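You operate a simulated robot arm through the tools that you are given. There is no shell and no other tool. Be economical: measure what you need, move in short steps, check, and stop when the job is done.

You are at the controls of a simulated robot arm. One attempt, no reset.

TASK
Swap the guide on the round blue base for the yellow guide.
Fine: unscrew the star knob and rest it in the round white holder; leave the old guide on the bench; screw the knob home.

The check looks at the end state, three seconds after you hand in, the way a careful person would. Anything else that was tipped, shoved, dropped, spilled or broken makes it a failure.

THE ROBOT
A 6-joint arm with a two-finger parallel gripper, fixed in place. Base frame: the origin is at the foot of the arm, x ahead of it, y to its left, z up; the work surface is at about z = 0. Units: mm, rad, N and s.
With the tool pointing down near the work surface it reaches from about 180 to 460 mm from the base axis. Its first joint turns from -1.222 to 1.222 rad. Payload 1.9 kg.
The TCP is the grasp point between the finger pads, 23 mm short of the fingertips. In the tool frame z runs along the fingers and y along their closing line. Largest opening 94 mm; finger width 38, thickness 10; the body of the gripper, 54 by 96 mm, starts 39 mm behind the TCP.
Orientation is that of the tool frame in the base frame, as a unit quaternion [x, y, z, w]. With the fingers straight down and closing along the base's y, the tool's x points along the base's -x, its y along +y and its z along -z.

THE INTERFACE
- The arm moves only by the tool jog_arm. Its argument "series" is a list of rows, each an object (a shift or turn left out is 0, a gripper value left out holds the last) with "dp": the shift along the tool's x, y, z in cm, a list of three; "delta_rot": the turn, a rotation vector about the tool's x, y, z in rad, a list of three; "fingers": the gripper command, from -1 (shut) to 1 (fully open), values between in proportion. In form: [{"dp": [tx, ty, tz], "delta_rot": [wx, wy, wz], "fingers": fingers}, ...]. A call has 1 to 12 rows; each row is the pose to reach, as a shift and turn from the pose commanded when the call began, along the tool's axes at that moment. A row lasts 0.2 s, in which the tool goes at most 50 mm and 0.15 rad; a call with a longer step from one row to the next is refused whole, and so is a gripper value outside its range. Where a pose cannot be reached the arm comes as near as it can. A force on the tool above 90 N (or 10 N above the force at the start of the call, whichever is more), or a blocked arm, ends the call early, and 0.2 s more pass. The fingers move at their own pace (about 108 mm/s each) and stop on an object; they squeeze with about 21 N. The grip force told is the motor's: it shows also when the fingers shut on nothing. Time passes only in rows, and 0.2 s behind the last, so rows that repeat a pose let the fingers close. The reply holds the time, the measured pose of the TCP, the force on the tool along the base axes, the opening and the grip force, in the units named above and with some noise, and new pictures: "pictures" is both (left out), scene, wrist or none.
- Cameras (640 x 400 px; columns grow to the right, rows downward): "scene" is fixed at [60.6, 315.2, 433.2]; the picture's right is [-0.73, -0.68, 0.00], its down [-0.34, 0.36, -0.87] and it looks along [0.59, -0.64, -0.50] (base axes); focal length 275 px, centre (320, 200). "wrist" rides on the gripper at [86, 16, -74] in the tool frame; the picture's right is [-0.18, 0.98, 0.00], its down [-0.58, -0.11, -0.81] and it looks along [-0.79, -0.15, 0.59] (tool axes); focal length 243 px, centre (320, 200).
- locate(camera, pixels): there is no depth. For up to 12 entries [column, row, z] of the newest picture of that camera ("zoom" is the newest enlarged one), the place [x, y] in the base frame at which the ray of that pixel passes the height z, good to about 2 mm. It takes no simulated time.
- enlarge(camera, box): a new picture of the part [left, top, right, bottom] of that camera's present view, enlarged. It takes no simulated time.
- close_job(): hands the job in; it is judged then, once.

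Keep the steps short. Do not move on a guess: measure, check each grasp and each placing, and mend mistakes. In all there are 80 turns and 200 pictures (those below and enlarged ones count). Leave the gripper open and the arm clear of the work at the hand-in unless told otherwise, and finish with a single line.

The tools are called as a command line: name --argument value ..., lists and objects as JSON in quotes. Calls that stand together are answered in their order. jog_arm: Moves the arm, as the interface text tells. Its arguments: {"type":"object","properties":{"series":{"type":"array"},"pictures":{"type":"string","enum":["both","scene","wrist","none"]}},"required":["series"]} The other tools are called the same way: locate (camera, pixels) gives the place at which the rays of pixels pass given heights; enlarge (camera, box) takes an enlarged picture of a part of a camera's view; close_job () hands the job in.

At the start:

```text
time: 0.0
position: [331.3, 69.2, 318.0]
orientation: [0.0, 1.0, 0.0, 0.0]
ft_force: [0.0, -0.1, -0.4]
grip_width: 93.8
grasp_force: 0.0
```

scene: 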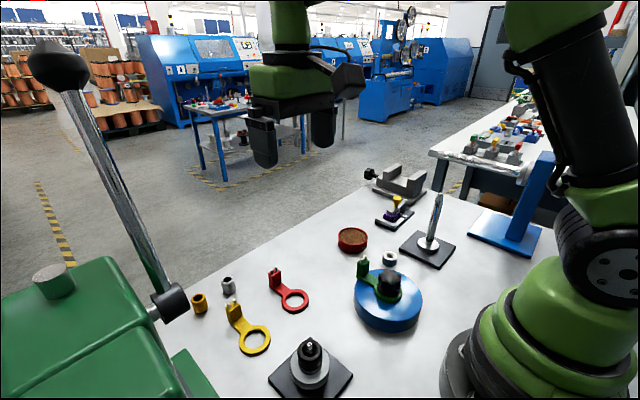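
wrist: 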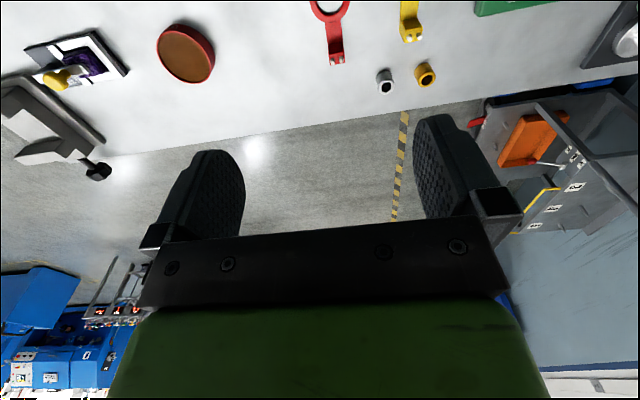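

I see the blue base with a green guide and black star knob around (388,290), the yellow guide at (248,330), and a small white ring at (390,259). I'll enlarge both areas to get details.

enlarge --camera "scene" --box '[330, 220, 450, 340]'

enlarge --camera "scene" --box '[180, 250, 340, 370]'

locate --camera "scene" --pixels '[[388, 300, 30], [388, 283, 60], [363, 270, 40], [390, 259, 10], [254, 340, 3], [235, 312, 10], [352, 240, 10], [294, 300, 3], [310, 355, 60], [430, 243, 5]]'

```text
3.33 times, centred on (390, 280) of scene
```

zoom: 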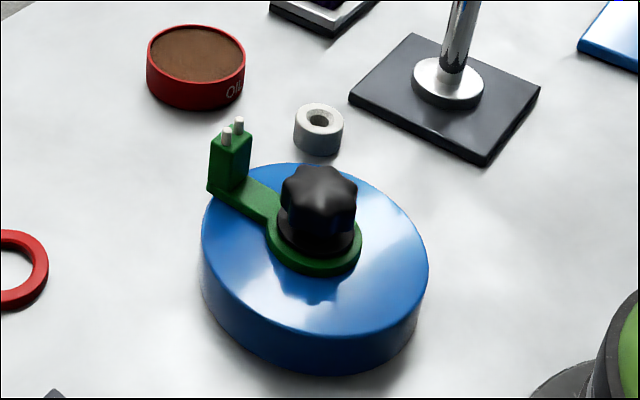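

```text
3.33 times, centred on (260, 310) of scene
```

zoom: 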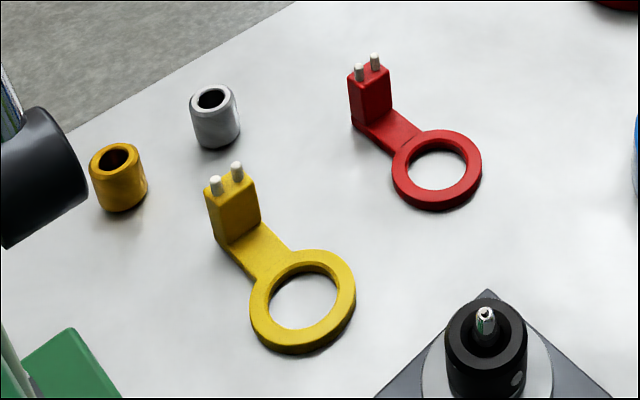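

```text
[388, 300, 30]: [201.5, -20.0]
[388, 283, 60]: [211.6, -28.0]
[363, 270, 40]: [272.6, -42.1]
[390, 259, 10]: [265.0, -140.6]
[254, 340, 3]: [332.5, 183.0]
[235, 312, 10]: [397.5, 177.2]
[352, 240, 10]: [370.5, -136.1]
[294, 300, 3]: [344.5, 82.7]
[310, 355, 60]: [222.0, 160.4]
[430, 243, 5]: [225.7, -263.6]
```

I'll move above the blue base at height about 200 to look at it with the wrist camera.

jog_arm --series '[{"dp": [2.4, -1.9, 2.3], "fingers": 1}, {"dp": [4.9, -3.8, 4.7]}, {"dp": [7.4, -5.7, 7.1]}, {"dp": [9.9, -7.6, 9.5]}, {"dp": [12.3, -9.6, 11.8]}, {"dp": [12.3, -9.6, 11.8]}]'

```text
time: 1.4
position: [208.0, -26.5, 201.3]
orientation: [0.001, 1.0, 0.0, 0.0]
ft_force: [0.7, -1.0, 0.2]
grip_width: 94.1
grasp_force: 0.1
```

scene: 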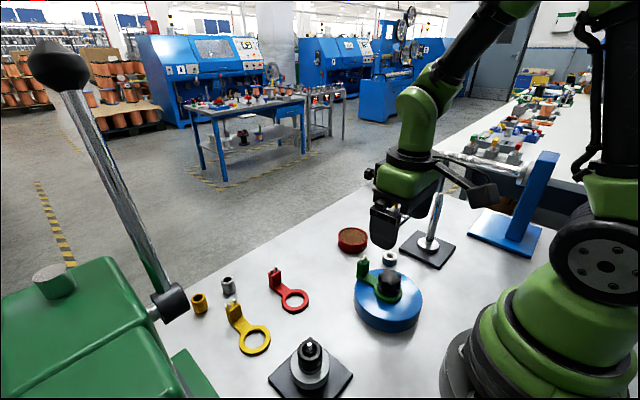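
wrist: 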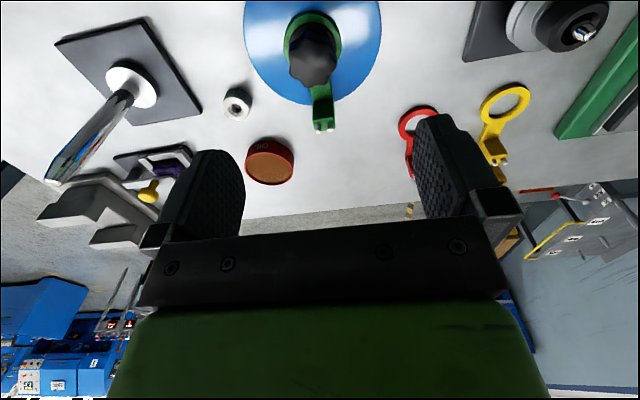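

The wrist view now shows the base, knob and guide. I'll enlarge and take matching points from both cameras to get heights.

enlarge --camera "wrist" --box '[210, 0, 402, 140]'

locate --camera "wrist" --pixels '[[312, 62, 45], [312, 62, 55], [312, 62, 65], [237, 102, 0], [237, 102, 15], [324, 127, 30], [324, 127, 40], [324, 127, 50], [324, 127, 60], [508, 103, 3], [495, 160, 10], [312, 105, 30]]'

locate --camera "scene" --pixels '[[388, 280, 45], [388, 280, 55], [388, 280, 65], [390, 256, 15], [362, 260, 40], [362, 260, 50], [362, 260, 60]]'

```text
2.86 times, centred on (306, 70) of wrist
```

zoom: 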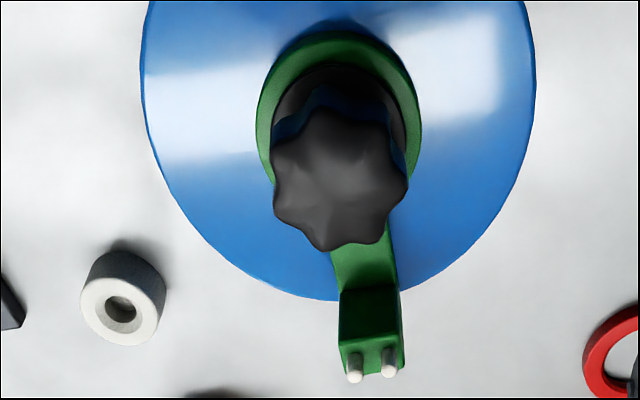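

```text
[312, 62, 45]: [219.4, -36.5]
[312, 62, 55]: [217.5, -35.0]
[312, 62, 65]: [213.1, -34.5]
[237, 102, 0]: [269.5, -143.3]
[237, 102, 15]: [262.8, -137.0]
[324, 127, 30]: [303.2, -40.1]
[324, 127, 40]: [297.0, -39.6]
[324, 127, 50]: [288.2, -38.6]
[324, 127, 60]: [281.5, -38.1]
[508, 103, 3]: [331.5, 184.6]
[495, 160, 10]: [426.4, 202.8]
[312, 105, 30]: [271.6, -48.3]
```

```text
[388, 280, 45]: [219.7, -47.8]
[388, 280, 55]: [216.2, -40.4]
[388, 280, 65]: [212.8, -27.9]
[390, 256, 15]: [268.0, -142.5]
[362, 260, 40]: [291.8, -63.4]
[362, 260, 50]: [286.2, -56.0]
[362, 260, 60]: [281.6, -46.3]
```

locate --camera "wrist" --pixels '[[313, 58, 60], [313, 58, 70], [313, 58, 80], [324, 122, 60], [324, 122, 70], [243, 50, 30], [381, 50, 30], [312, 105, 25], [312, 105, 35]]'

locate --camera "scene" --pixels '[[390, 275, 60], [390, 275, 70], [390, 275, 80], [363, 256, 60], [363, 256, 70], [353, 290, 30], [422, 294, 30], [388, 269, 30], [354, 307, 0], [420, 318, 0]]'

```text
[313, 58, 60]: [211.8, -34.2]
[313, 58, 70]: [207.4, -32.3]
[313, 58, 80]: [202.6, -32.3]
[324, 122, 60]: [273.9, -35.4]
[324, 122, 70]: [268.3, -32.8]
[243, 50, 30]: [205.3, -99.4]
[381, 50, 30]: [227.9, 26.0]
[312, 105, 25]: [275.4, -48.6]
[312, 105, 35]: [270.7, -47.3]
```

```text
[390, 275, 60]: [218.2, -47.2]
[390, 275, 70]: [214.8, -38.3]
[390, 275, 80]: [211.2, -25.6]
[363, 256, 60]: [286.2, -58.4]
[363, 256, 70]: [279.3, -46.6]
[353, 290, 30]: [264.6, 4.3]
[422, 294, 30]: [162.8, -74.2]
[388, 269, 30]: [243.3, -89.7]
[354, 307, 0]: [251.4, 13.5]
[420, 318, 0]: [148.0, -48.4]
```

Knob top appears to be around (210,-34,74), and the disc centre around (214,-36). I'll move over it and down to z = 125 for a closer look, fingertips still above everything.

jog_arm --series '[{"dp": [-0.2, -0.4, 2.5]}, {"dp": [-0.5, -0.9, 5]}, {"dp": [-0.5, -0.9, 7.6]}, {"dp": [-0.5, -0.9, 7.6]}]'

```text
time: 2.4
position: [212.4, -36.1, 123.5]
orientation: [0.001, 1.0, -0.001, 0.0]
ft_force: [-0.5, 0.0, 0.7]
grip_width: 94.0
grasp_force: 0.0
```

scene: 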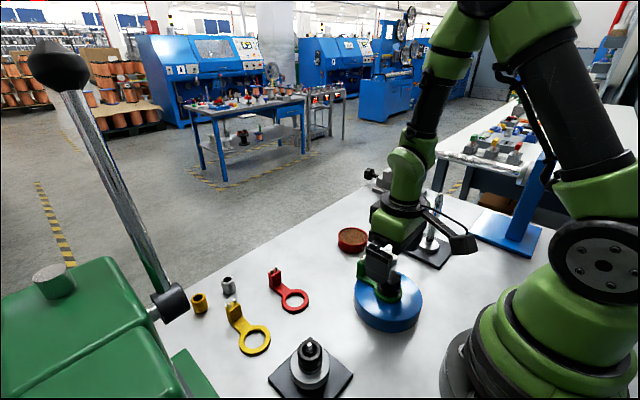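
wrist: 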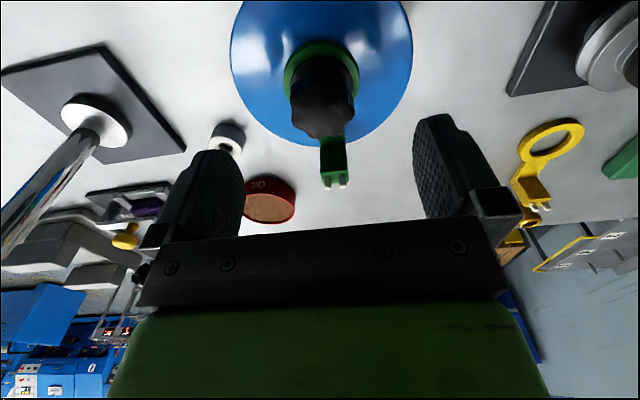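

enlarge --camera "wrist" --box '[220, 0, 424, 200]'

locate --camera "wrist" --pixels '[[231, 50, 30], [412, 50, 30], [320, 146, 30], [322, 115, 75], [322, 115, 65], [334, 182, 70], [334, 182, 78], [290, 95, 68], [355, 95, 68]]'

```text
2.00 times, centred on (322, 100) of wrist
```

zoom: 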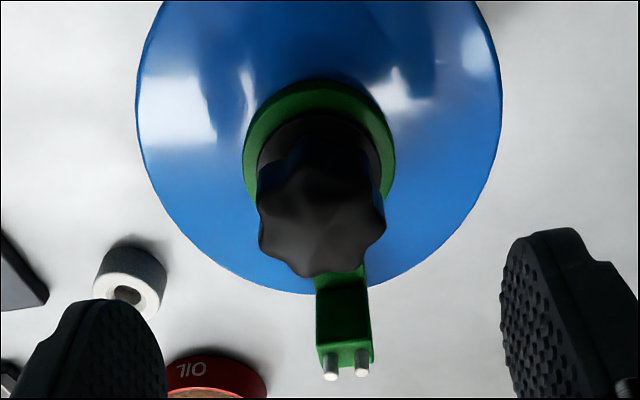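

```text
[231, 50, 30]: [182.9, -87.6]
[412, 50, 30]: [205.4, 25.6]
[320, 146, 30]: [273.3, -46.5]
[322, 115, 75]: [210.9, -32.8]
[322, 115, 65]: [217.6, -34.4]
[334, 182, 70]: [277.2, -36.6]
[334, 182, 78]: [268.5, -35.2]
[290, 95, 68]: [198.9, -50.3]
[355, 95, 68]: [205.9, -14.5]
```

Knob centre reads about (211,-33), diameter about 37, top at z≈74. I'll centre over it, turn the hand clockwise 1.5 rad (to have stroke for unscrewing) and narrow the fingers to about 56 mm, staying high.

jog_arm --series '[{"dp": [0.09, 0.26, 0], "delta_rot": [0, 0, 0.14], "fingers": 0.2}, {"dp": [0.09, 0.26, 0], "delta_rot": [0, 0, 0.28]}, {"dp": [0.09, 0.26, 0], "delta_rot": [0, 0, 0.42]}, {"dp": [0.09, 0.26, 0], "delta_rot": [0, 0, 0.56]}, {"dp": [0.09, 0.26, 0], "delta_rot": [0, 0, 0.7]}, {"dp": [0.09, 0.26, 0], "delta_rot": [0, 0, 0.84]}, {"dp": [0.09, 0.26, 0], "delta_rot": [0, 0, 0.98]}, {"dp": [0.09, 0.26, 0], "delta_rot": [0, 0, 1.12]}, {"dp": [0.09, 0.26, 0], "delta_rot": [0, 0, 1.26]}, {"dp": [0.09, 0.26, 0], "delta_rot": [0, 0, 1.4]}, {"dp": [0.09, 0.26, 0], "delta_rot": [0, 0, 1.54]}, {"dp": [0.09, 0.26, 0], "delta_rot": [0, 0, 1.57]}]' --pictures "wrist"

```text
time: 5.0
position: [212.1, -32.5, 123.7]
orientation: [0.708, 0.707, 0.0, 0.0]
ft_force: [-0.6, 0.5, -0.3]
grip_width: 56.5
grasp_force: 0.2
```

wrist: 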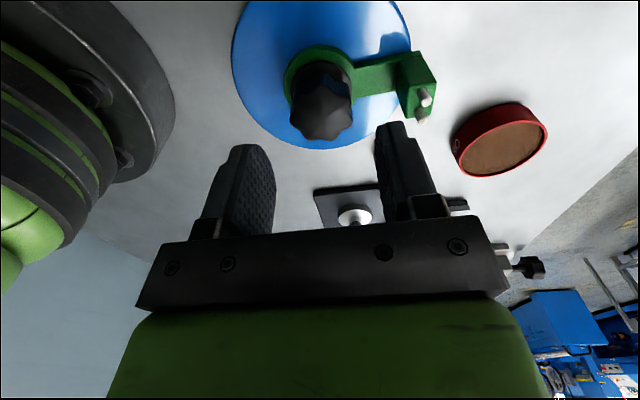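

From this second side I'll re-measure the knob axis and disc.

locate --camera "wrist" --pixels '[[321, 116, 75], [321, 116, 65], [232, 50, 30], [411, 50, 30], [320, 149, 30], [290, 98, 68], [352, 98, 68], [421, 100, 78], [402, 55, 40]]'

enlarge --camera "wrist" --box '[220, 0, 450, 160]'

```text
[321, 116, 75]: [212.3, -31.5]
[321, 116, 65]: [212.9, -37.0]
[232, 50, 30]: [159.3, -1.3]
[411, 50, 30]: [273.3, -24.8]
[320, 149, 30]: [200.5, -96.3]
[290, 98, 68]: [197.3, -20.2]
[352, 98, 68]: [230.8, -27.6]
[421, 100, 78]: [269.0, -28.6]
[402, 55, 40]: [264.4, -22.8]
```

```text
2.50 times, centred on (335, 80) of wrist
```

zoom: 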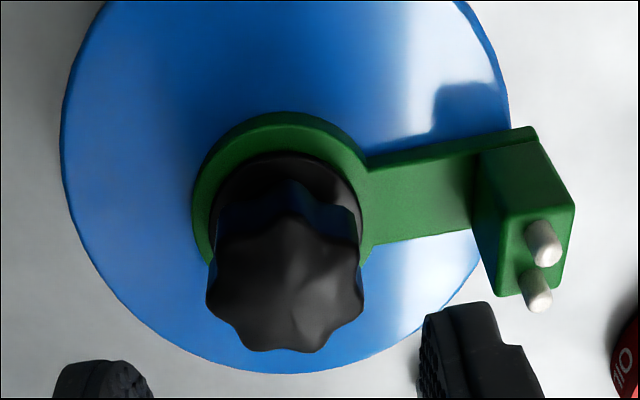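

Knob axis is about (212,-33.5) from both sides. Next: straight down to TCP z≈71 with the narrowed opening, without closing yet.

jog_arm --series '[{"dp": [-0.1, 0, 2]}, {"dp": [-0.1, 0, 4]}, {"dp": [-0.1, 0, 5.3]}, {"dp": [-0.1, 0, 5.3]}]'

```text
time: 6.0
position: [210.9, -33.4, 72.2]
orientation: [0.707, 0.707, 0.001, 0.0]
ft_force: [1.1, -0.7, -0.3]
grip_width: 56.4
grasp_force: 0.0
```

scene: 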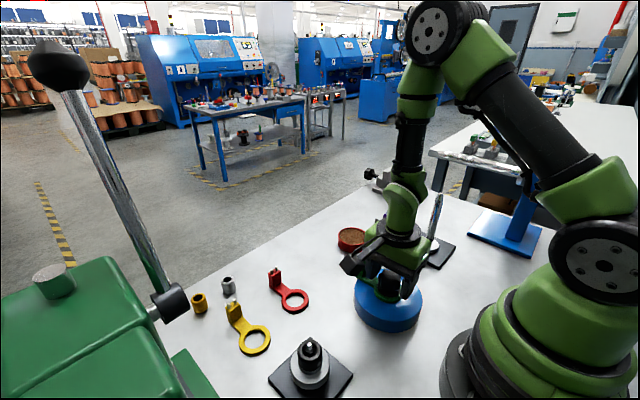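
wrist: 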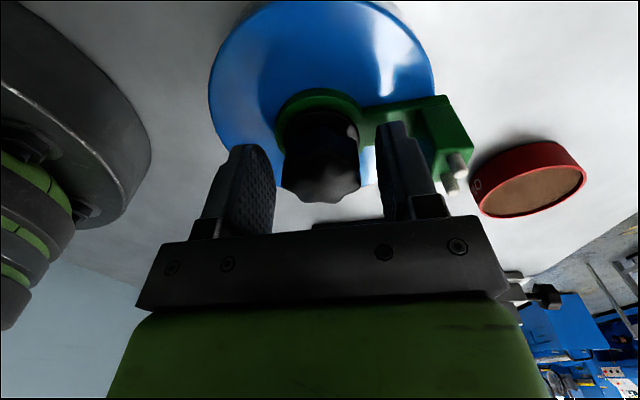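

The knob is centred between the fingers. Next: close, then turn counter-clockwise (tool -z) 1.35 rad, watching forces.

jog_arm --series '[{"fingers": -1}, {"fingers": -1}, {"delta_rot": [0, 0, -0.14]}, {"delta_rot": [0, 0, -0.28]}, {"delta_rot": [0, 0, -0.42]}, {"delta_rot": [0, 0, -0.56]}, {"delta_rot": [0, 0, -0.7]}, {"delta_rot": [0, 0, -0.84]}, {"delta_rot": [0, 0, -0.98]}, {"delta_rot": [0, 0, -1.12]}, {"delta_rot": [0, 0, -1.26]}, {"delta_rot": [0, 0, -1.4]}]'

```text
time: 8.6
position: [209.8, -33.2, 69.8]
orientation: [0.086, 0.996, 0.001, -0.003]
ft_force: [-27.3, -29.0, 6.9]
grip_width: 36.9
grasp_force: 21.3
```

scene: 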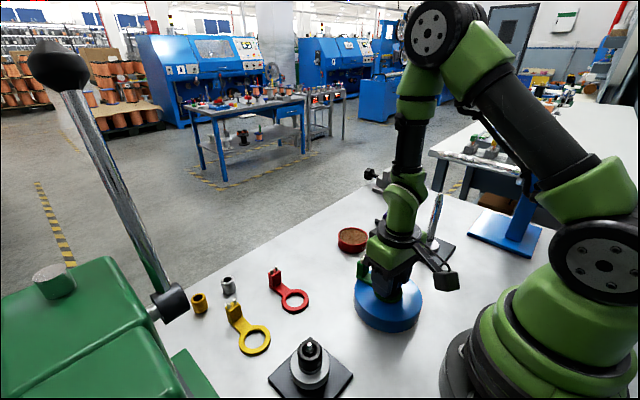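
wrist: 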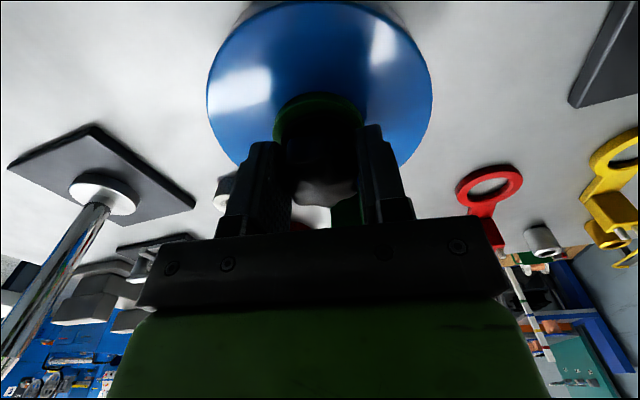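

Lateral load of about 27–29 N appeared; the hand rotated as commanded and the guide stayed put. I'll open slightly, to relax and see whether the knob really turned.

jog_arm --series '[{"fingers": 0.2}, {"fingers": 0.2}]' --pictures "wrist"

enlarge --camera "wrist" --box '[200, 60, 440, 230]'

```text
time: 9.2
position: [213.3, -34.1, 69.7]
orientation: [0.084, 0.996, 0.0, 0.001]
ft_force: [-0.5, -0.7, -0.7]
grip_width: 56.2
grasp_force: 0.0
```

wrist: 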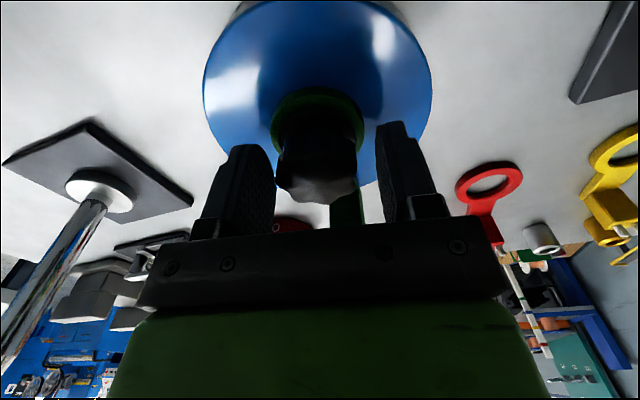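

```text
2.35 times, centred on (320, 145) of wrist
```

zoom: 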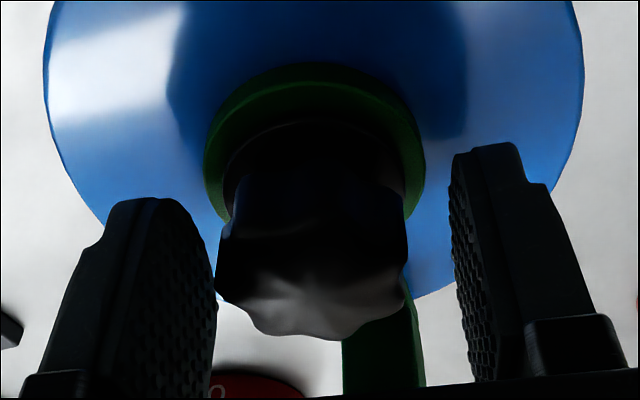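

The load vanishes when open. In the zoom the knob sits ~1.5 mm toward the left finger; force also pointed to -x,-y, so I'll recentre by about (-1.2,-1.2) mm, grip again, and continue the stroke.

jog_arm --series '[{"dp": [0.1, -0.14, 0], "fingers": 0.2}, {"dp": [0.1, -0.14, 0], "fingers": -1}, {"dp": [0.1, -0.14, 0], "fingers": -1}, {"dp": [0.1, -0.14, 0], "delta_rot": [0, 0, -0.14]}, {"dp": [0.1, -0.14, 0], "delta_rot": [0, 0, -0.28]}, {"dp": [0.1, -0.14, 0], "delta_rot": [0, 0, -0.42]}, {"dp": [0.1, -0.14, 0], "delta_rot": [0, 0, -0.56]}, {"dp": [0.1, -0.14, 0], "delta_rot": [0, 0, -0.7]}, {"dp": [0.1, -0.14, 0], "delta_rot": [0, 0, -0.84]}, {"dp": [0.1, -0.14, 0], "delta_rot": [0, 0, -0.98]}, {"dp": [0.1, -0.14, 0], "delta_rot": [0, 0, -1.12]}, {"dp": [0.1, -0.14, 0], "delta_rot": [0, 0, -1.26]}]' --pictures "wrist"

enlarge --camera "scene" --box '[330, 220, 450, 340]'

```text
time: 11.8
position: [211.1, -36.3, 71.4]
orientation: [-0.52, 0.854, -0.002, 0.002]
ft_force: [11.0, 0.6, -1.6]
grip_width: 35.9
grasp_force: 21.0
```

wrist: 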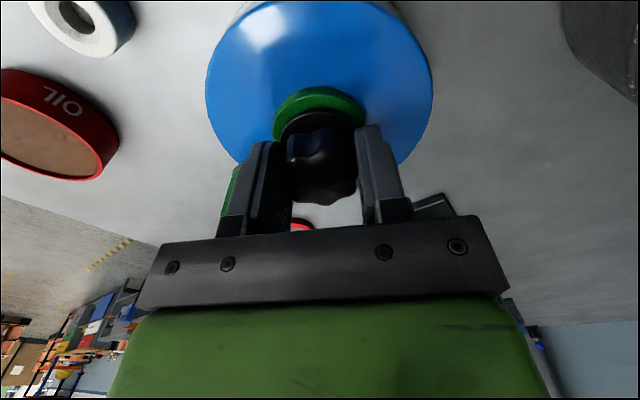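

```text
3.33 times, centred on (390, 280) of scene
```

zoom: 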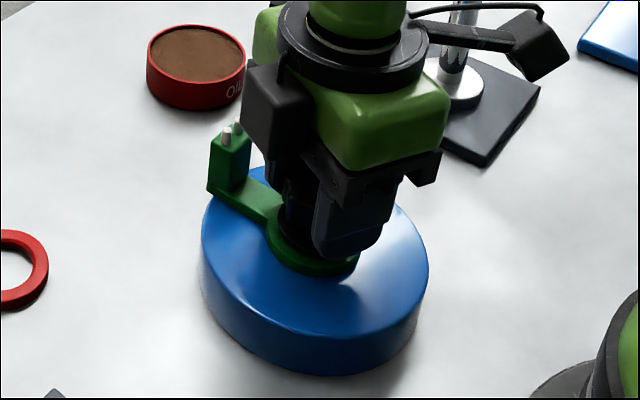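

Forces are smaller now (11 N). I'll keep turning in the same grip by another 1.68 rad with a 1 mm gradual lift to follow the thread.

jog_arm --series '[{"delta_rot": [0, 0, -0.14]}, {"delta_rot": [0, 0, -0.28]}, {"delta_rot": [0, 0, -0.42]}, {"delta_rot": [0, 0, -0.56]}, {"delta_rot": [0, 0, -0.7]}, {"delta_rot": [0, 0, -0.84]}, {"delta_rot": [0, 0, -0.98]}, {"delta_rot": [0, 0, -1.12]}, {"delta_rot": [0, 0, -1.26]}, {"delta_rot": [0, 0, -1.4]}, {"delta_rot": [0, 0, -1.54]}, {"delta_rot": [0, 0, -1.68]}]' --pictures "wrist"

enlarge --camera "scene" --box '[330, 220, 450, 340]'

```text
time: 14.4
position: [210.6, -35.0, 71.2]
orientation: [0.983, -0.184, -0.001, 0.001]
ft_force: [8.3, -7.5, 15.9]
grip_width: 36.1
grasp_force: 21.2
```

wrist: 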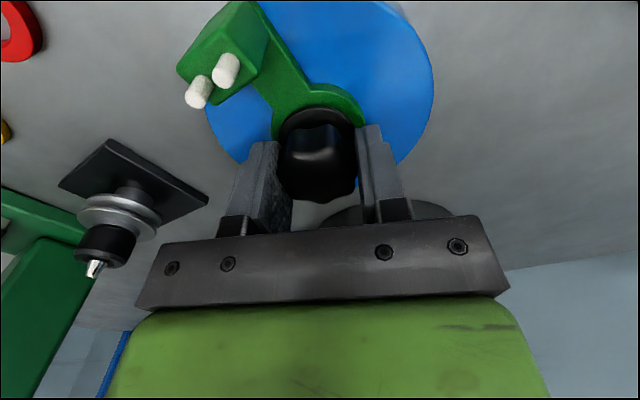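

```text
3.33 times, centred on (390, 280) of scene
```

zoom: 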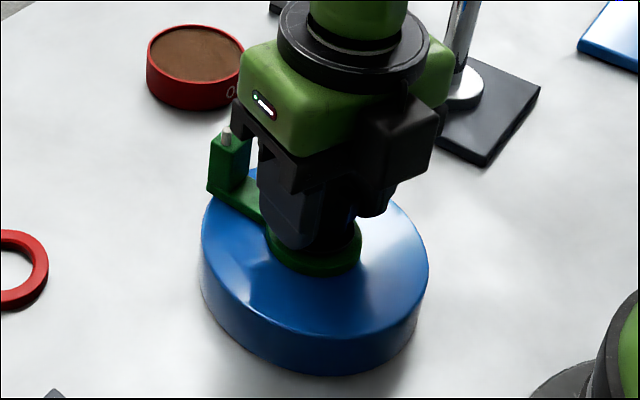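

The upward force of 16 N shows the knob is rising on its thread. I'll continue the same way, lifting 2 mm gradually.

jog_arm --series '[{"dp": [0, 0, -0.1], "delta_rot": [0, 0, -0.14]}, {"dp": [0, 0, -0.12], "delta_rot": [0, 0, -0.28]}, {"dp": [0, 0, -0.13], "delta_rot": [0, 0, -0.42]}, {"dp": [0, 0, -0.14], "delta_rot": [0, 0, -0.56]}, {"dp": [0, 0, -0.15], "delta_rot": [0, 0, -0.7]}, {"dp": [0, 0, -0.16], "delta_rot": [0, 0, -0.84]}, {"dp": [0, 0, -0.17], "delta_rot": [0, 0, -0.98]}, {"dp": [0, 0, -0.18], "delta_rot": [0, 0, -1.12]}, {"dp": [0, 0, -0.19], "delta_rot": [0, 0, -1.26]}, {"dp": [0, 0, -0.2], "delta_rot": [0, 0, -1.4]}, {"dp": [0, 0, -0.21], "delta_rot": [0, 0, -1.54]}, {"dp": [0, 0, -0.22], "delta_rot": [0, 0, -1.68]}]' --pictures "wrist"

enlarge --camera "scene" --box '[330, 220, 450, 340]'

```text
time: 17.0
position: [215.2, -35.9, 78.2]
orientation: [0.793, 0.61, -0.001, 0.0]
ft_force: [-0.1, -0.4, 0.5]
grip_width: 36.1
grasp_force: 20.7
out of reach, approached as far as the arm can: row 3, 4, 5, 6, 7, 8, 9, 10, 11, 12
```

wrist: 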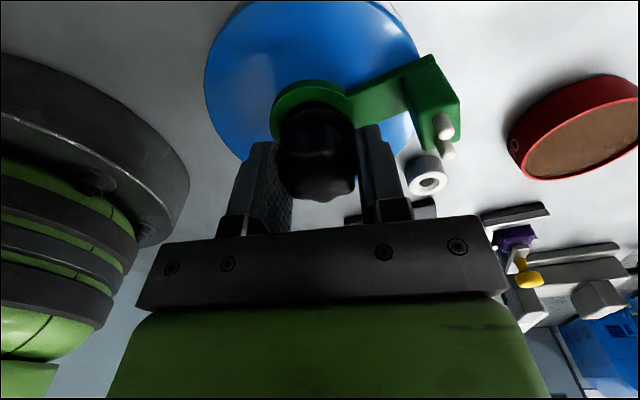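

```text
3.33 times, centred on (390, 280) of scene
```

zoom: 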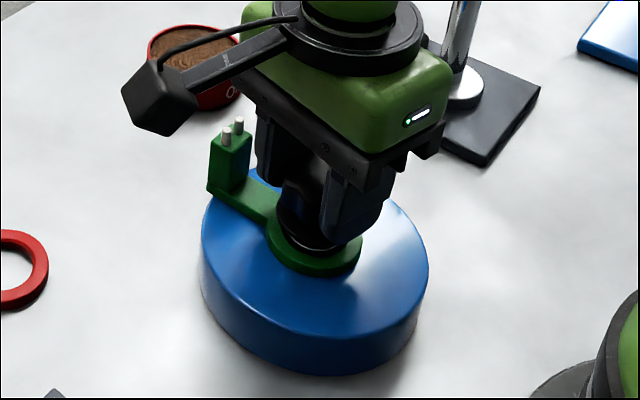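

The reply says rows 3–12 were beyond reach, and the TCP is now at z=78, so the arm may have slid on the knob. I'll look closely before anything else.

enlarge --camera "wrist" --box '[200, 60, 440, 230]'

enlarge --camera "scene" --box '[360, 250, 420, 310]'

```text
2.35 times, centred on (320, 145) of wrist
```

zoom: 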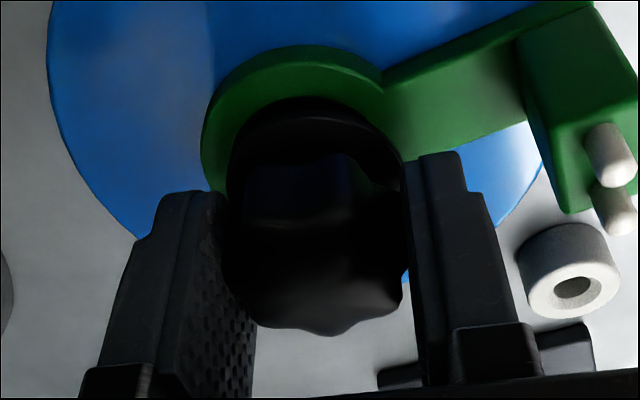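

```text
6.67 times, centred on (390, 280) of scene
```

zoom: 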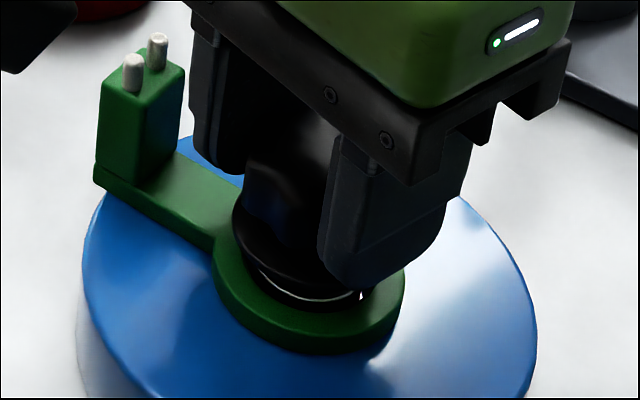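

A gap has opened under the knob collar and forces are near zero, so the knob seems free of its thread. I'll lift slowly 15 mm and check.

jog_arm --series '[{"dp": [0, 0, -0.2]}, {"dp": [0, 0, -0.4]}, {"dp": [0, 0, -0.7]}, {"dp": [0, 0, -1.1]}, {"dp": [0, 0, -1.5]}]' --pictures "wrist"

enlarge --camera "scene" --box '[330, 220, 450, 340]'

```text
time: 18.2
position: [215.0, -34.5, 87.4]
orientation: [0.794, 0.608, 0.007, -0.002]
ft_force: [0.4, -0.2, 0.5]
grip_width: 36.4
grasp_force: 21.0
out of reach, approached as far as the arm can: row 4, 5
```

wrist: 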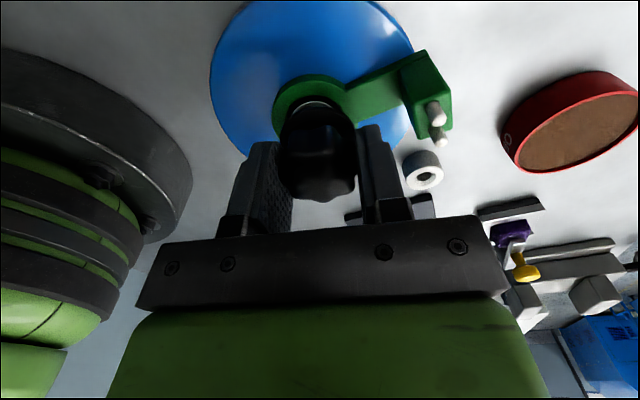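

```text
3.33 times, centred on (390, 280) of scene
```

zoom: 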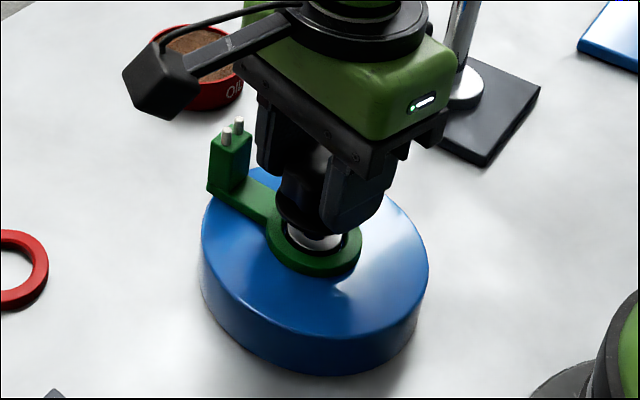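

The knob is free and hanging in the fingers; a metal hub shows under it. I'll lift another 30 mm while turning the hand back (clockwise) by 0.6 rad, to get away from the joint limit.

jog_arm --series '[{"dp": [0, 0, -0.5], "delta_rot": [0, 0, 0.1]}, {"dp": [0, 0, -1.0], "delta_rot": [0, 0, 0.2]}, {"dp": [0, 0, -1.6], "delta_rot": [0, 0, 0.3]}, {"dp": [0, 0, -2.2], "delta_rot": [0, 0, 0.4]}, {"dp": [0, 0, -2.8], "delta_rot": [0, 0, 0.5]}, {"dp": [0, 0, -3.4], "delta_rot": [0, 0, 0.6]}]' --pictures "wrist"

enlarge --camera "scene" --box '[330, 200, 450, 320]'

```text
time: 19.6
position: [205.3, -32.4, 108.7]
orientation: [0.938, 0.346, 0.007, -0.007]
ft_force: [0.3, -0.1, 0.0]
grip_width: 36.2
grasp_force: 20.7
out of reach, approached as far as the arm can: row 2, 3, 4, 5, 6
```

wrist: 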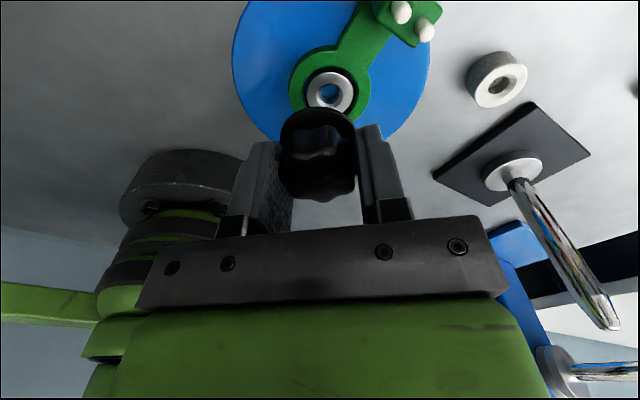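

```text
3.33 times, centred on (390, 260) of scene
```

zoom: 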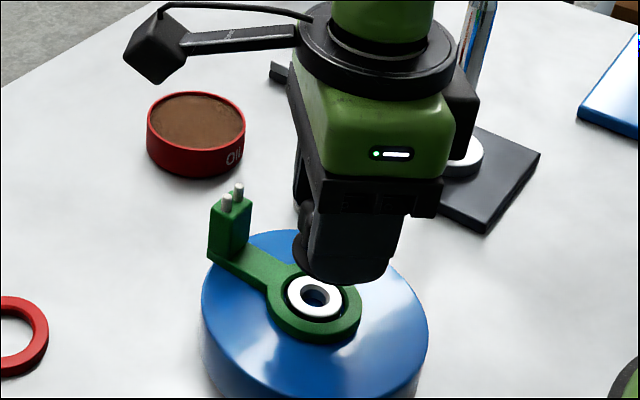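

Position deviates more this way (x 205, z 109 instead of 122). I'll turn the other way, back toward the orientation known to be reachable (θ=1.57), and look at the whole arm.

jog_arm --series '[{"delta_rot": [0, 0, -0.14]}, {"delta_rot": [0, 0, -0.28]}, {"delta_rot": [0, 0, -0.42]}, {"delta_rot": [0, 0, -0.56]}, {"delta_rot": [0, 0, -0.7]}, {"delta_rot": [0, 0, -0.84]}, {"delta_rot": [0, 0, -0.84]}]' --pictures "both"

```text
time: 21.2
position: [199.9, -32.6, 103.3]
orientation: [0.715, 0.699, 0.004, -0.002]
ft_force: [-0.8, 0.2, -0.1]
grip_width: 36.1
grasp_force: 20.8
out of reach, approached as far as the arm can: row 1, 2, 3, 4, 5, 6, 7
```

scene: 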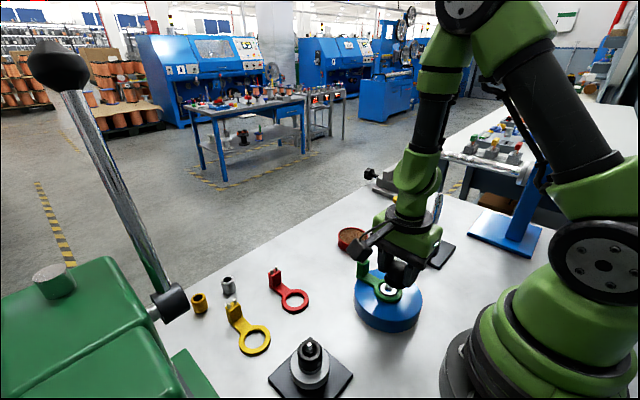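
wrist: 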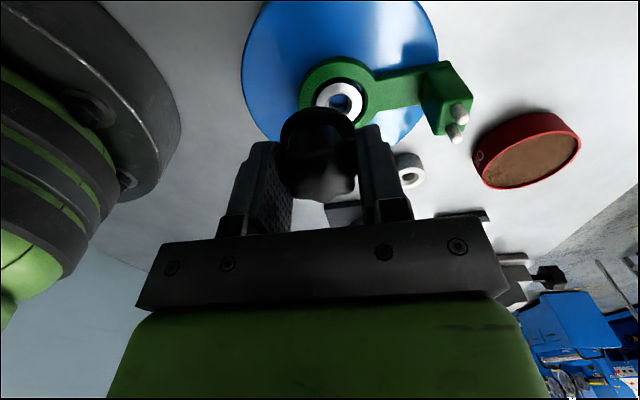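

The hand is drifting inward (x 200, z 103), likely against an inner-reach limit. The knob is clear of the hub, so I'll move outward (+x, tool y) 40 mm and up 20 mm with no turn and see whether it tracks.

jog_arm --series '[{"dp": [0, 0, -1]}, {"dp": [0, 1, -2]}, {"dp": [0, 2, -2]}, {"dp": [0, 3, -2]}, {"dp": [0, 4, -2]}, {"dp": [0, 4, -2]}]' --pictures "both"

```text
time: 22.6
position: [228.3, -31.1, 110.0]
orientation: [0.715, 0.699, 0.019, -0.007]
ft_force: [0.0, -2.1, -1.0]
grip_width: 36.2
grasp_force: 20.9
out of reach, approached as far as the arm can: row 1, 2, 3, 4, 5, 6
```

scene: 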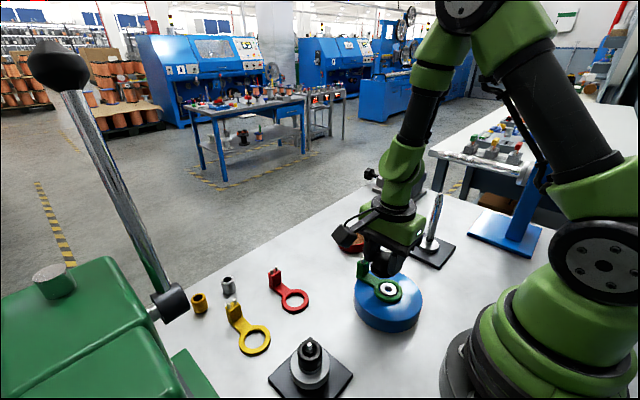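
wrist: 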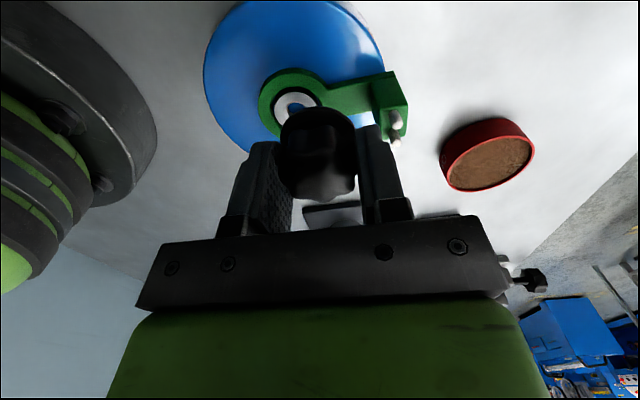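

Still constrained. The hand is wound far counter-clockwise (about -4.7 rad from the start), so I'll unwind clockwise by 1.68 rad in place and see whether the reach message clears.

jog_arm --series '[{"delta_rot": [0, 0, 0.14]}, {"delta_rot": [0, 0, 0.28]}, {"delta_rot": [0, 0, 0.42]}, {"delta_rot": [0, 0, 0.56]}, {"delta_rot": [0, 0, 0.7]}, {"delta_rot": [0, 0, 0.84]}, {"delta_rot": [0, 0, 0.98]}, {"delta_rot": [0, 0, 1.12]}, {"delta_rot": [0, 0, 1.26]}, {"delta_rot": [0, 0, 1.4]}, {"delta_rot": [0, 0, 1.54]}, {"delta_rot": [0, 0, 1.68]}]' --pictures "both"

```text
time: 25.2
position: [219.5, -28.4, 99.6]
orientation: [0.998, -0.068, 0.005, -0.01]
ft_force: [0.9, -0.9, -1.4]
grip_width: 36.0
grasp_force: 21.2
out of reach, approached as far as the arm can: row 1, 2, 3, 4, 5, 6, 7, 8, 9, 10, 11, 12
```

scene: 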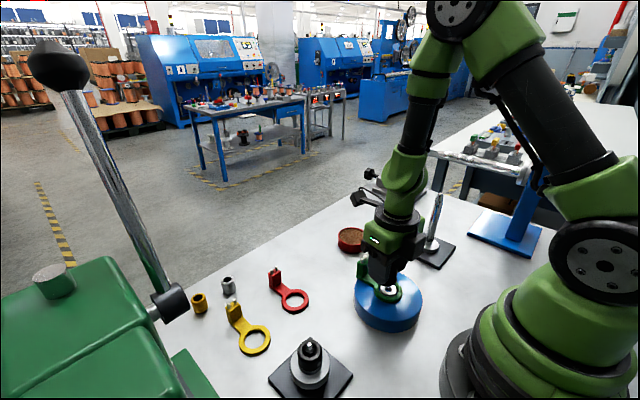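
wrist: 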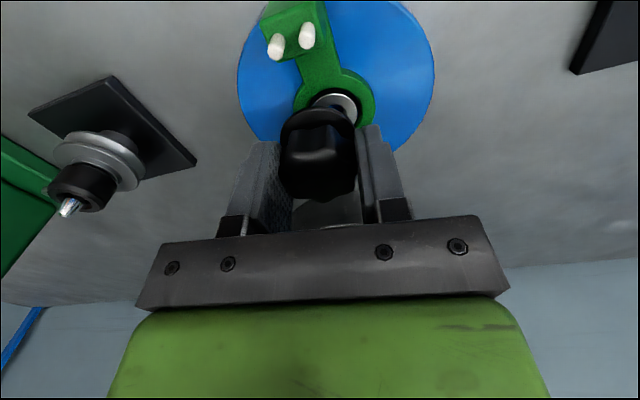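

It still drifts down (z 99.6). I'll test a pure upward move of 50 mm in small rows before anything sideways.

jog_arm --series '[{"dp": [0, 0, -0.5]}, {"dp": [0, 0, -1]}, {"dp": [0, 0, -1.5]}, {"dp": [0, 0, -2]}, {"dp": [0, 0, -2.5]}, {"dp": [0, 0, -3]}, {"dp": [0, 0, -3.5]}, {"dp": [0, 0, -4]}, {"dp": [0, 0, -4.5]}, {"dp": [0, 0, -5]}, {"dp": [0, 0, -5]}, {"dp": [0, 0, -5]}]' --pictures "none"

```text
time: 27.8
position: [208.8, -26.9, 133.9]
orientation: [0.998, -0.066, 0.008, -0.022]
ft_force: [0.2, 0.6, -0.9]
grip_width: 36.3
grasp_force: 20.7
out of reach, approached as far as the arm can: row 1, 2, 3, 4, 5, 6, 7, 8, 9, 10, 11, 12
```

The move up gave +34 mm with a slight backward tilt: one joint seems to be at its stop at this near radius. I'll move outward, up and toward the holder side (base +60,-60,+60) where there's more room.

jog_arm --series '[{"dp": [0.7, 0.5, -1]}, {"dp": [1.4, 1.1, -2]}, {"dp": [2.1, 1.6, -3]}, {"dp": [2.8, 2.2, -4]}, {"dp": [3.5, 2.7, -5]}, {"dp": [4.2, 3.3, -6]}, {"dp": [4.9, 3.8, -6]}, {"dp": [5.6, 4.4, -6]}, {"dp": [6.3, 4.9, -6]}, {"dp": [6.7, 5.2, -6]}, {"dp": [6.7, 5.2, -6]}]' --pictures "both"

```text
time: 30.2
position: [273.8, -89.0, 206.5]
orientation: [0.998, -0.067, -0.001, -0.015]
ft_force: [0.1, 0.0, -0.3]
grip_width: 36.0
grasp_force: 21.2
out of reach, approached as far as the arm can: row 1, 2, 3, 4, 5, 6, 7, 8, 9, 10, 11
```

scene: 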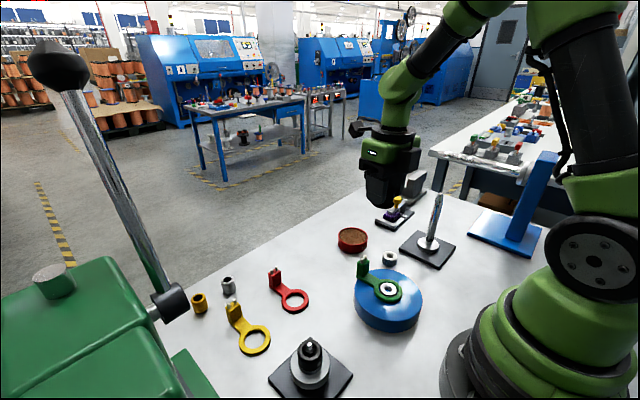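
wrist: 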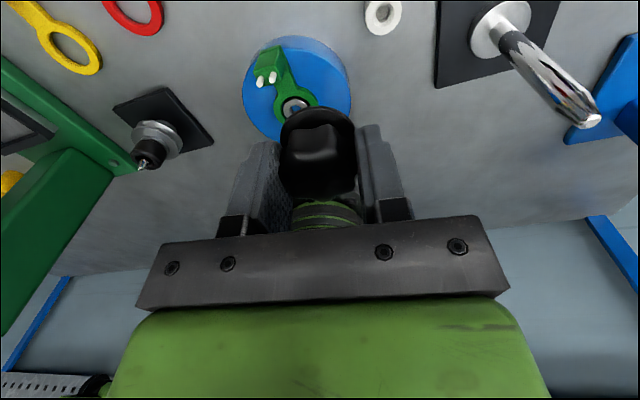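

Tracking is better here. I'll try turning counter-clockwise 1.68 rad here and see if the reach message clears.

jog_arm --series '[{"delta_rot": [0, 0, -0.14]}, {"delta_rot": [0, 0, -0.28]}, {"delta_rot": [0, 0, -0.42]}, {"delta_rot": [0, 0, -0.56]}, {"delta_rot": [0, 0, -0.7]}, {"delta_rot": [0, 0, -0.84]}, {"delta_rot": [0, 0, -0.98]}, {"delta_rot": [0, 0, -1.12]}, {"delta_rot": [0, 0, -1.26]}, {"delta_rot": [0, 0, -1.4]}, {"delta_rot": [0, 0, -1.54]}, {"delta_rot": [0, 0, -1.68]}]' --pictures "none"

```text
time: 32.8
position: [276.8, -90.9, 217.0]
orientation: [0.714, 0.7, 0.006, -0.006]
ft_force: [-0.2, -0.6, 0.6]
grip_width: 36.1
grasp_force: 21.0
out of reach, approached as far as the arm can: row 1, 2, 3, 4, 5, 6, 7, 8, 9, 10, 11, 12
```

Tilt fell a bit. I'll continue counter-clockwise by 1.6 rad to the original hand orientation.

jog_arm --series '[{"delta_rot": [0, 0, -0.14]}, {"delta_rot": [0, 0, -0.28]}, {"delta_rot": [0, 0, -0.42]}, {"delta_rot": [0, 0, -0.56]}, {"delta_rot": [0, 0, -0.7]}, {"delta_rot": [0, 0, -0.84]}, {"delta_rot": [0, 0, -0.98]}, {"delta_rot": [0, 0, -1.12]}, {"delta_rot": [0, 0, -1.26]}, {"delta_rot": [0, 0, -1.4]}, {"delta_rot": [0, 0, -1.54]}, {"delta_rot": [0, 0, -1.6]}]' --pictures "both"

```text
time: 35.4
position: [299.7, -58.1, 241.4]
orientation: [0.001, 1.0, -0.004, -0.003]
ft_force: [0.2, 0.8, -0.2]
grip_width: 36.2
grasp_force: 21.2
out of reach, approached as far as the arm can: row 1, 2, 3, 4, 5, 6, 7, 8, 9, 10, 11, 12
```

scene: 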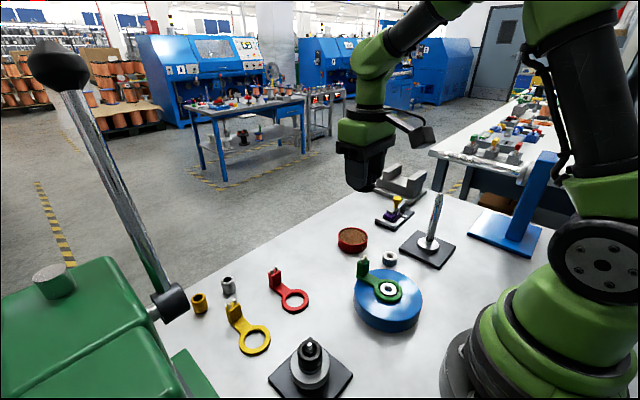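
wrist: 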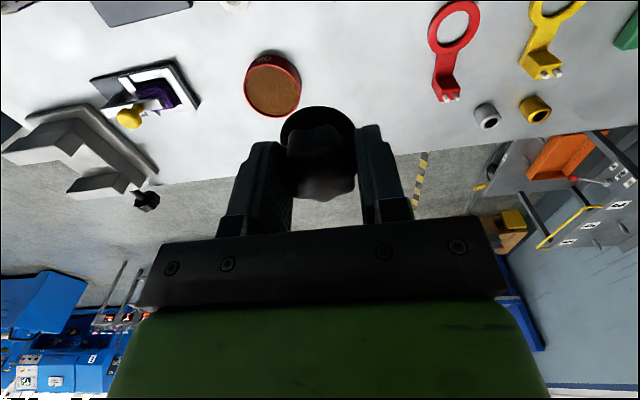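

Turning this way worsened the position (it is now off by +25,+32,+25 mm), consistent with the wrist being wound up a full turn. I'll unwind clockwise with no pictures, checking each time.

jog_arm --series '[{"delta_rot": [0, 0, 0.14]}, {"delta_rot": [0, 0, 0.28]}, {"delta_rot": [0, 0, 0.42]}, {"delta_rot": [0, 0, 0.56]}, {"delta_rot": [0, 0, 0.7]}, {"delta_rot": [0, 0, 0.84]}, {"delta_rot": [0, 0, 0.98]}, {"delta_rot": [0, 0, 1.12]}, {"delta_rot": [0, 0, 1.26]}, {"delta_rot": [0, 0, 1.4]}, {"delta_rot": [0, 0, 1.54]}, {"delta_rot": [0, 0, 1.68]}]' --pictures "scene"

```text
time: 38.0
position: [301.0, -57.2, 242.0]
orientation: [0.744, 0.669, 0.0, 0.0]
ft_force: [0.6, 0.1, 0.2]
grip_width: 35.9
grasp_force: 20.9
```

scene: 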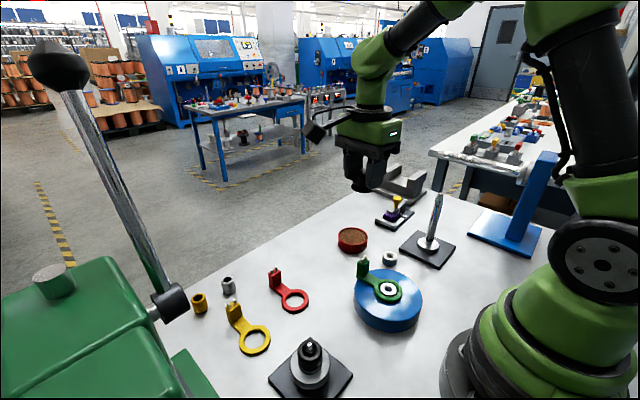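

The message has cleared and pose is exact. I'll turn back toward θ≈0 to learn whether that orientation is cleanly reachable now.

jog_arm --series '[{"delta_rot": [0, 0, -0.14]}, {"delta_rot": [0, 0, -0.28]}, {"delta_rot": [0, 0, -0.42]}, {"delta_rot": [0, 0, -0.56]}, {"delta_rot": [0, 0, -0.7]}, {"delta_rot": [0, 0, -0.84]}, {"delta_rot": [0, 0, -0.98]}, {"delta_rot": [0, 0, -1.12]}, {"delta_rot": [0, 0, -1.26]}, {"delta_rot": [0, 0, -1.4]}, {"delta_rot": [0, 0, -1.54]}, {"delta_rot": [0, 0, -1.68]}]' --pictures "wrist"

enlarge --camera "scene" --box '[330, 220, 450, 340]'

```text
time: 40.6
position: [302.0, -55.7, 242.9]
orientation: [-0.002, 1.0, -0.001, -0.001]
ft_force: [0.9, -0.5, -0.2]
grip_width: 36.3
grasp_force: 21.2
```

wrist: 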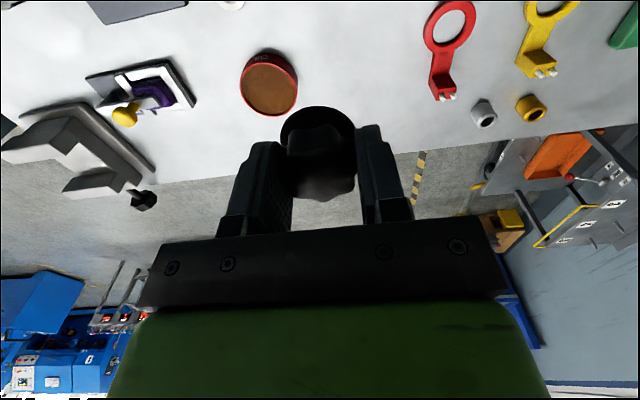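

```text
3.33 times, centred on (390, 280) of scene
```

zoom: 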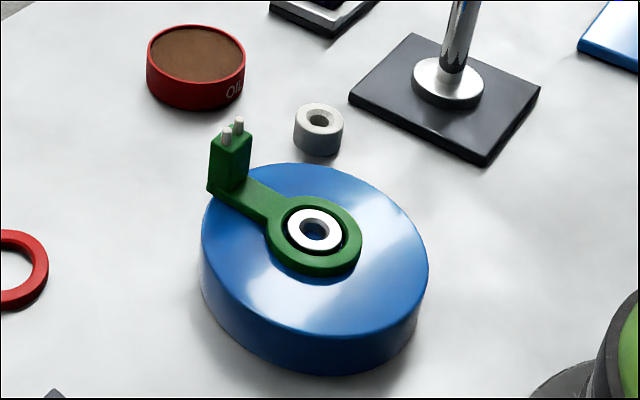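

The original orientation is cleanly reachable again and the guide hasn't moved. Next I'll check the held knob's underside/stud and measure the white holder.

enlarge --camera "scene" --box '[330, 130, 400, 200]'

locate --camera "scene" --pixels '[[390.6, 255.4, 12], [390.6, 255.4, 16], [390.6, 255.4, 20], [384, 262, 0], [397.5, 262, 0], [388.3, 290, 40], [388.3, 290, 50]]'

```text
5.71 times, centred on (365, 165) of scene
```

zoom: 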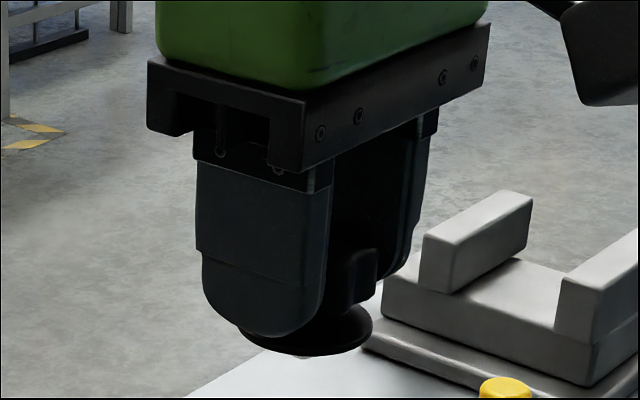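

```text
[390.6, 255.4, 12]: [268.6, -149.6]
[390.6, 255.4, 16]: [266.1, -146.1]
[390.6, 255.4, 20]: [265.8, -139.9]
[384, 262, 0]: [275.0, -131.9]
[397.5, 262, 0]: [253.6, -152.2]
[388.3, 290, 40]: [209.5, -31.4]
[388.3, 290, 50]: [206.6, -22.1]
```

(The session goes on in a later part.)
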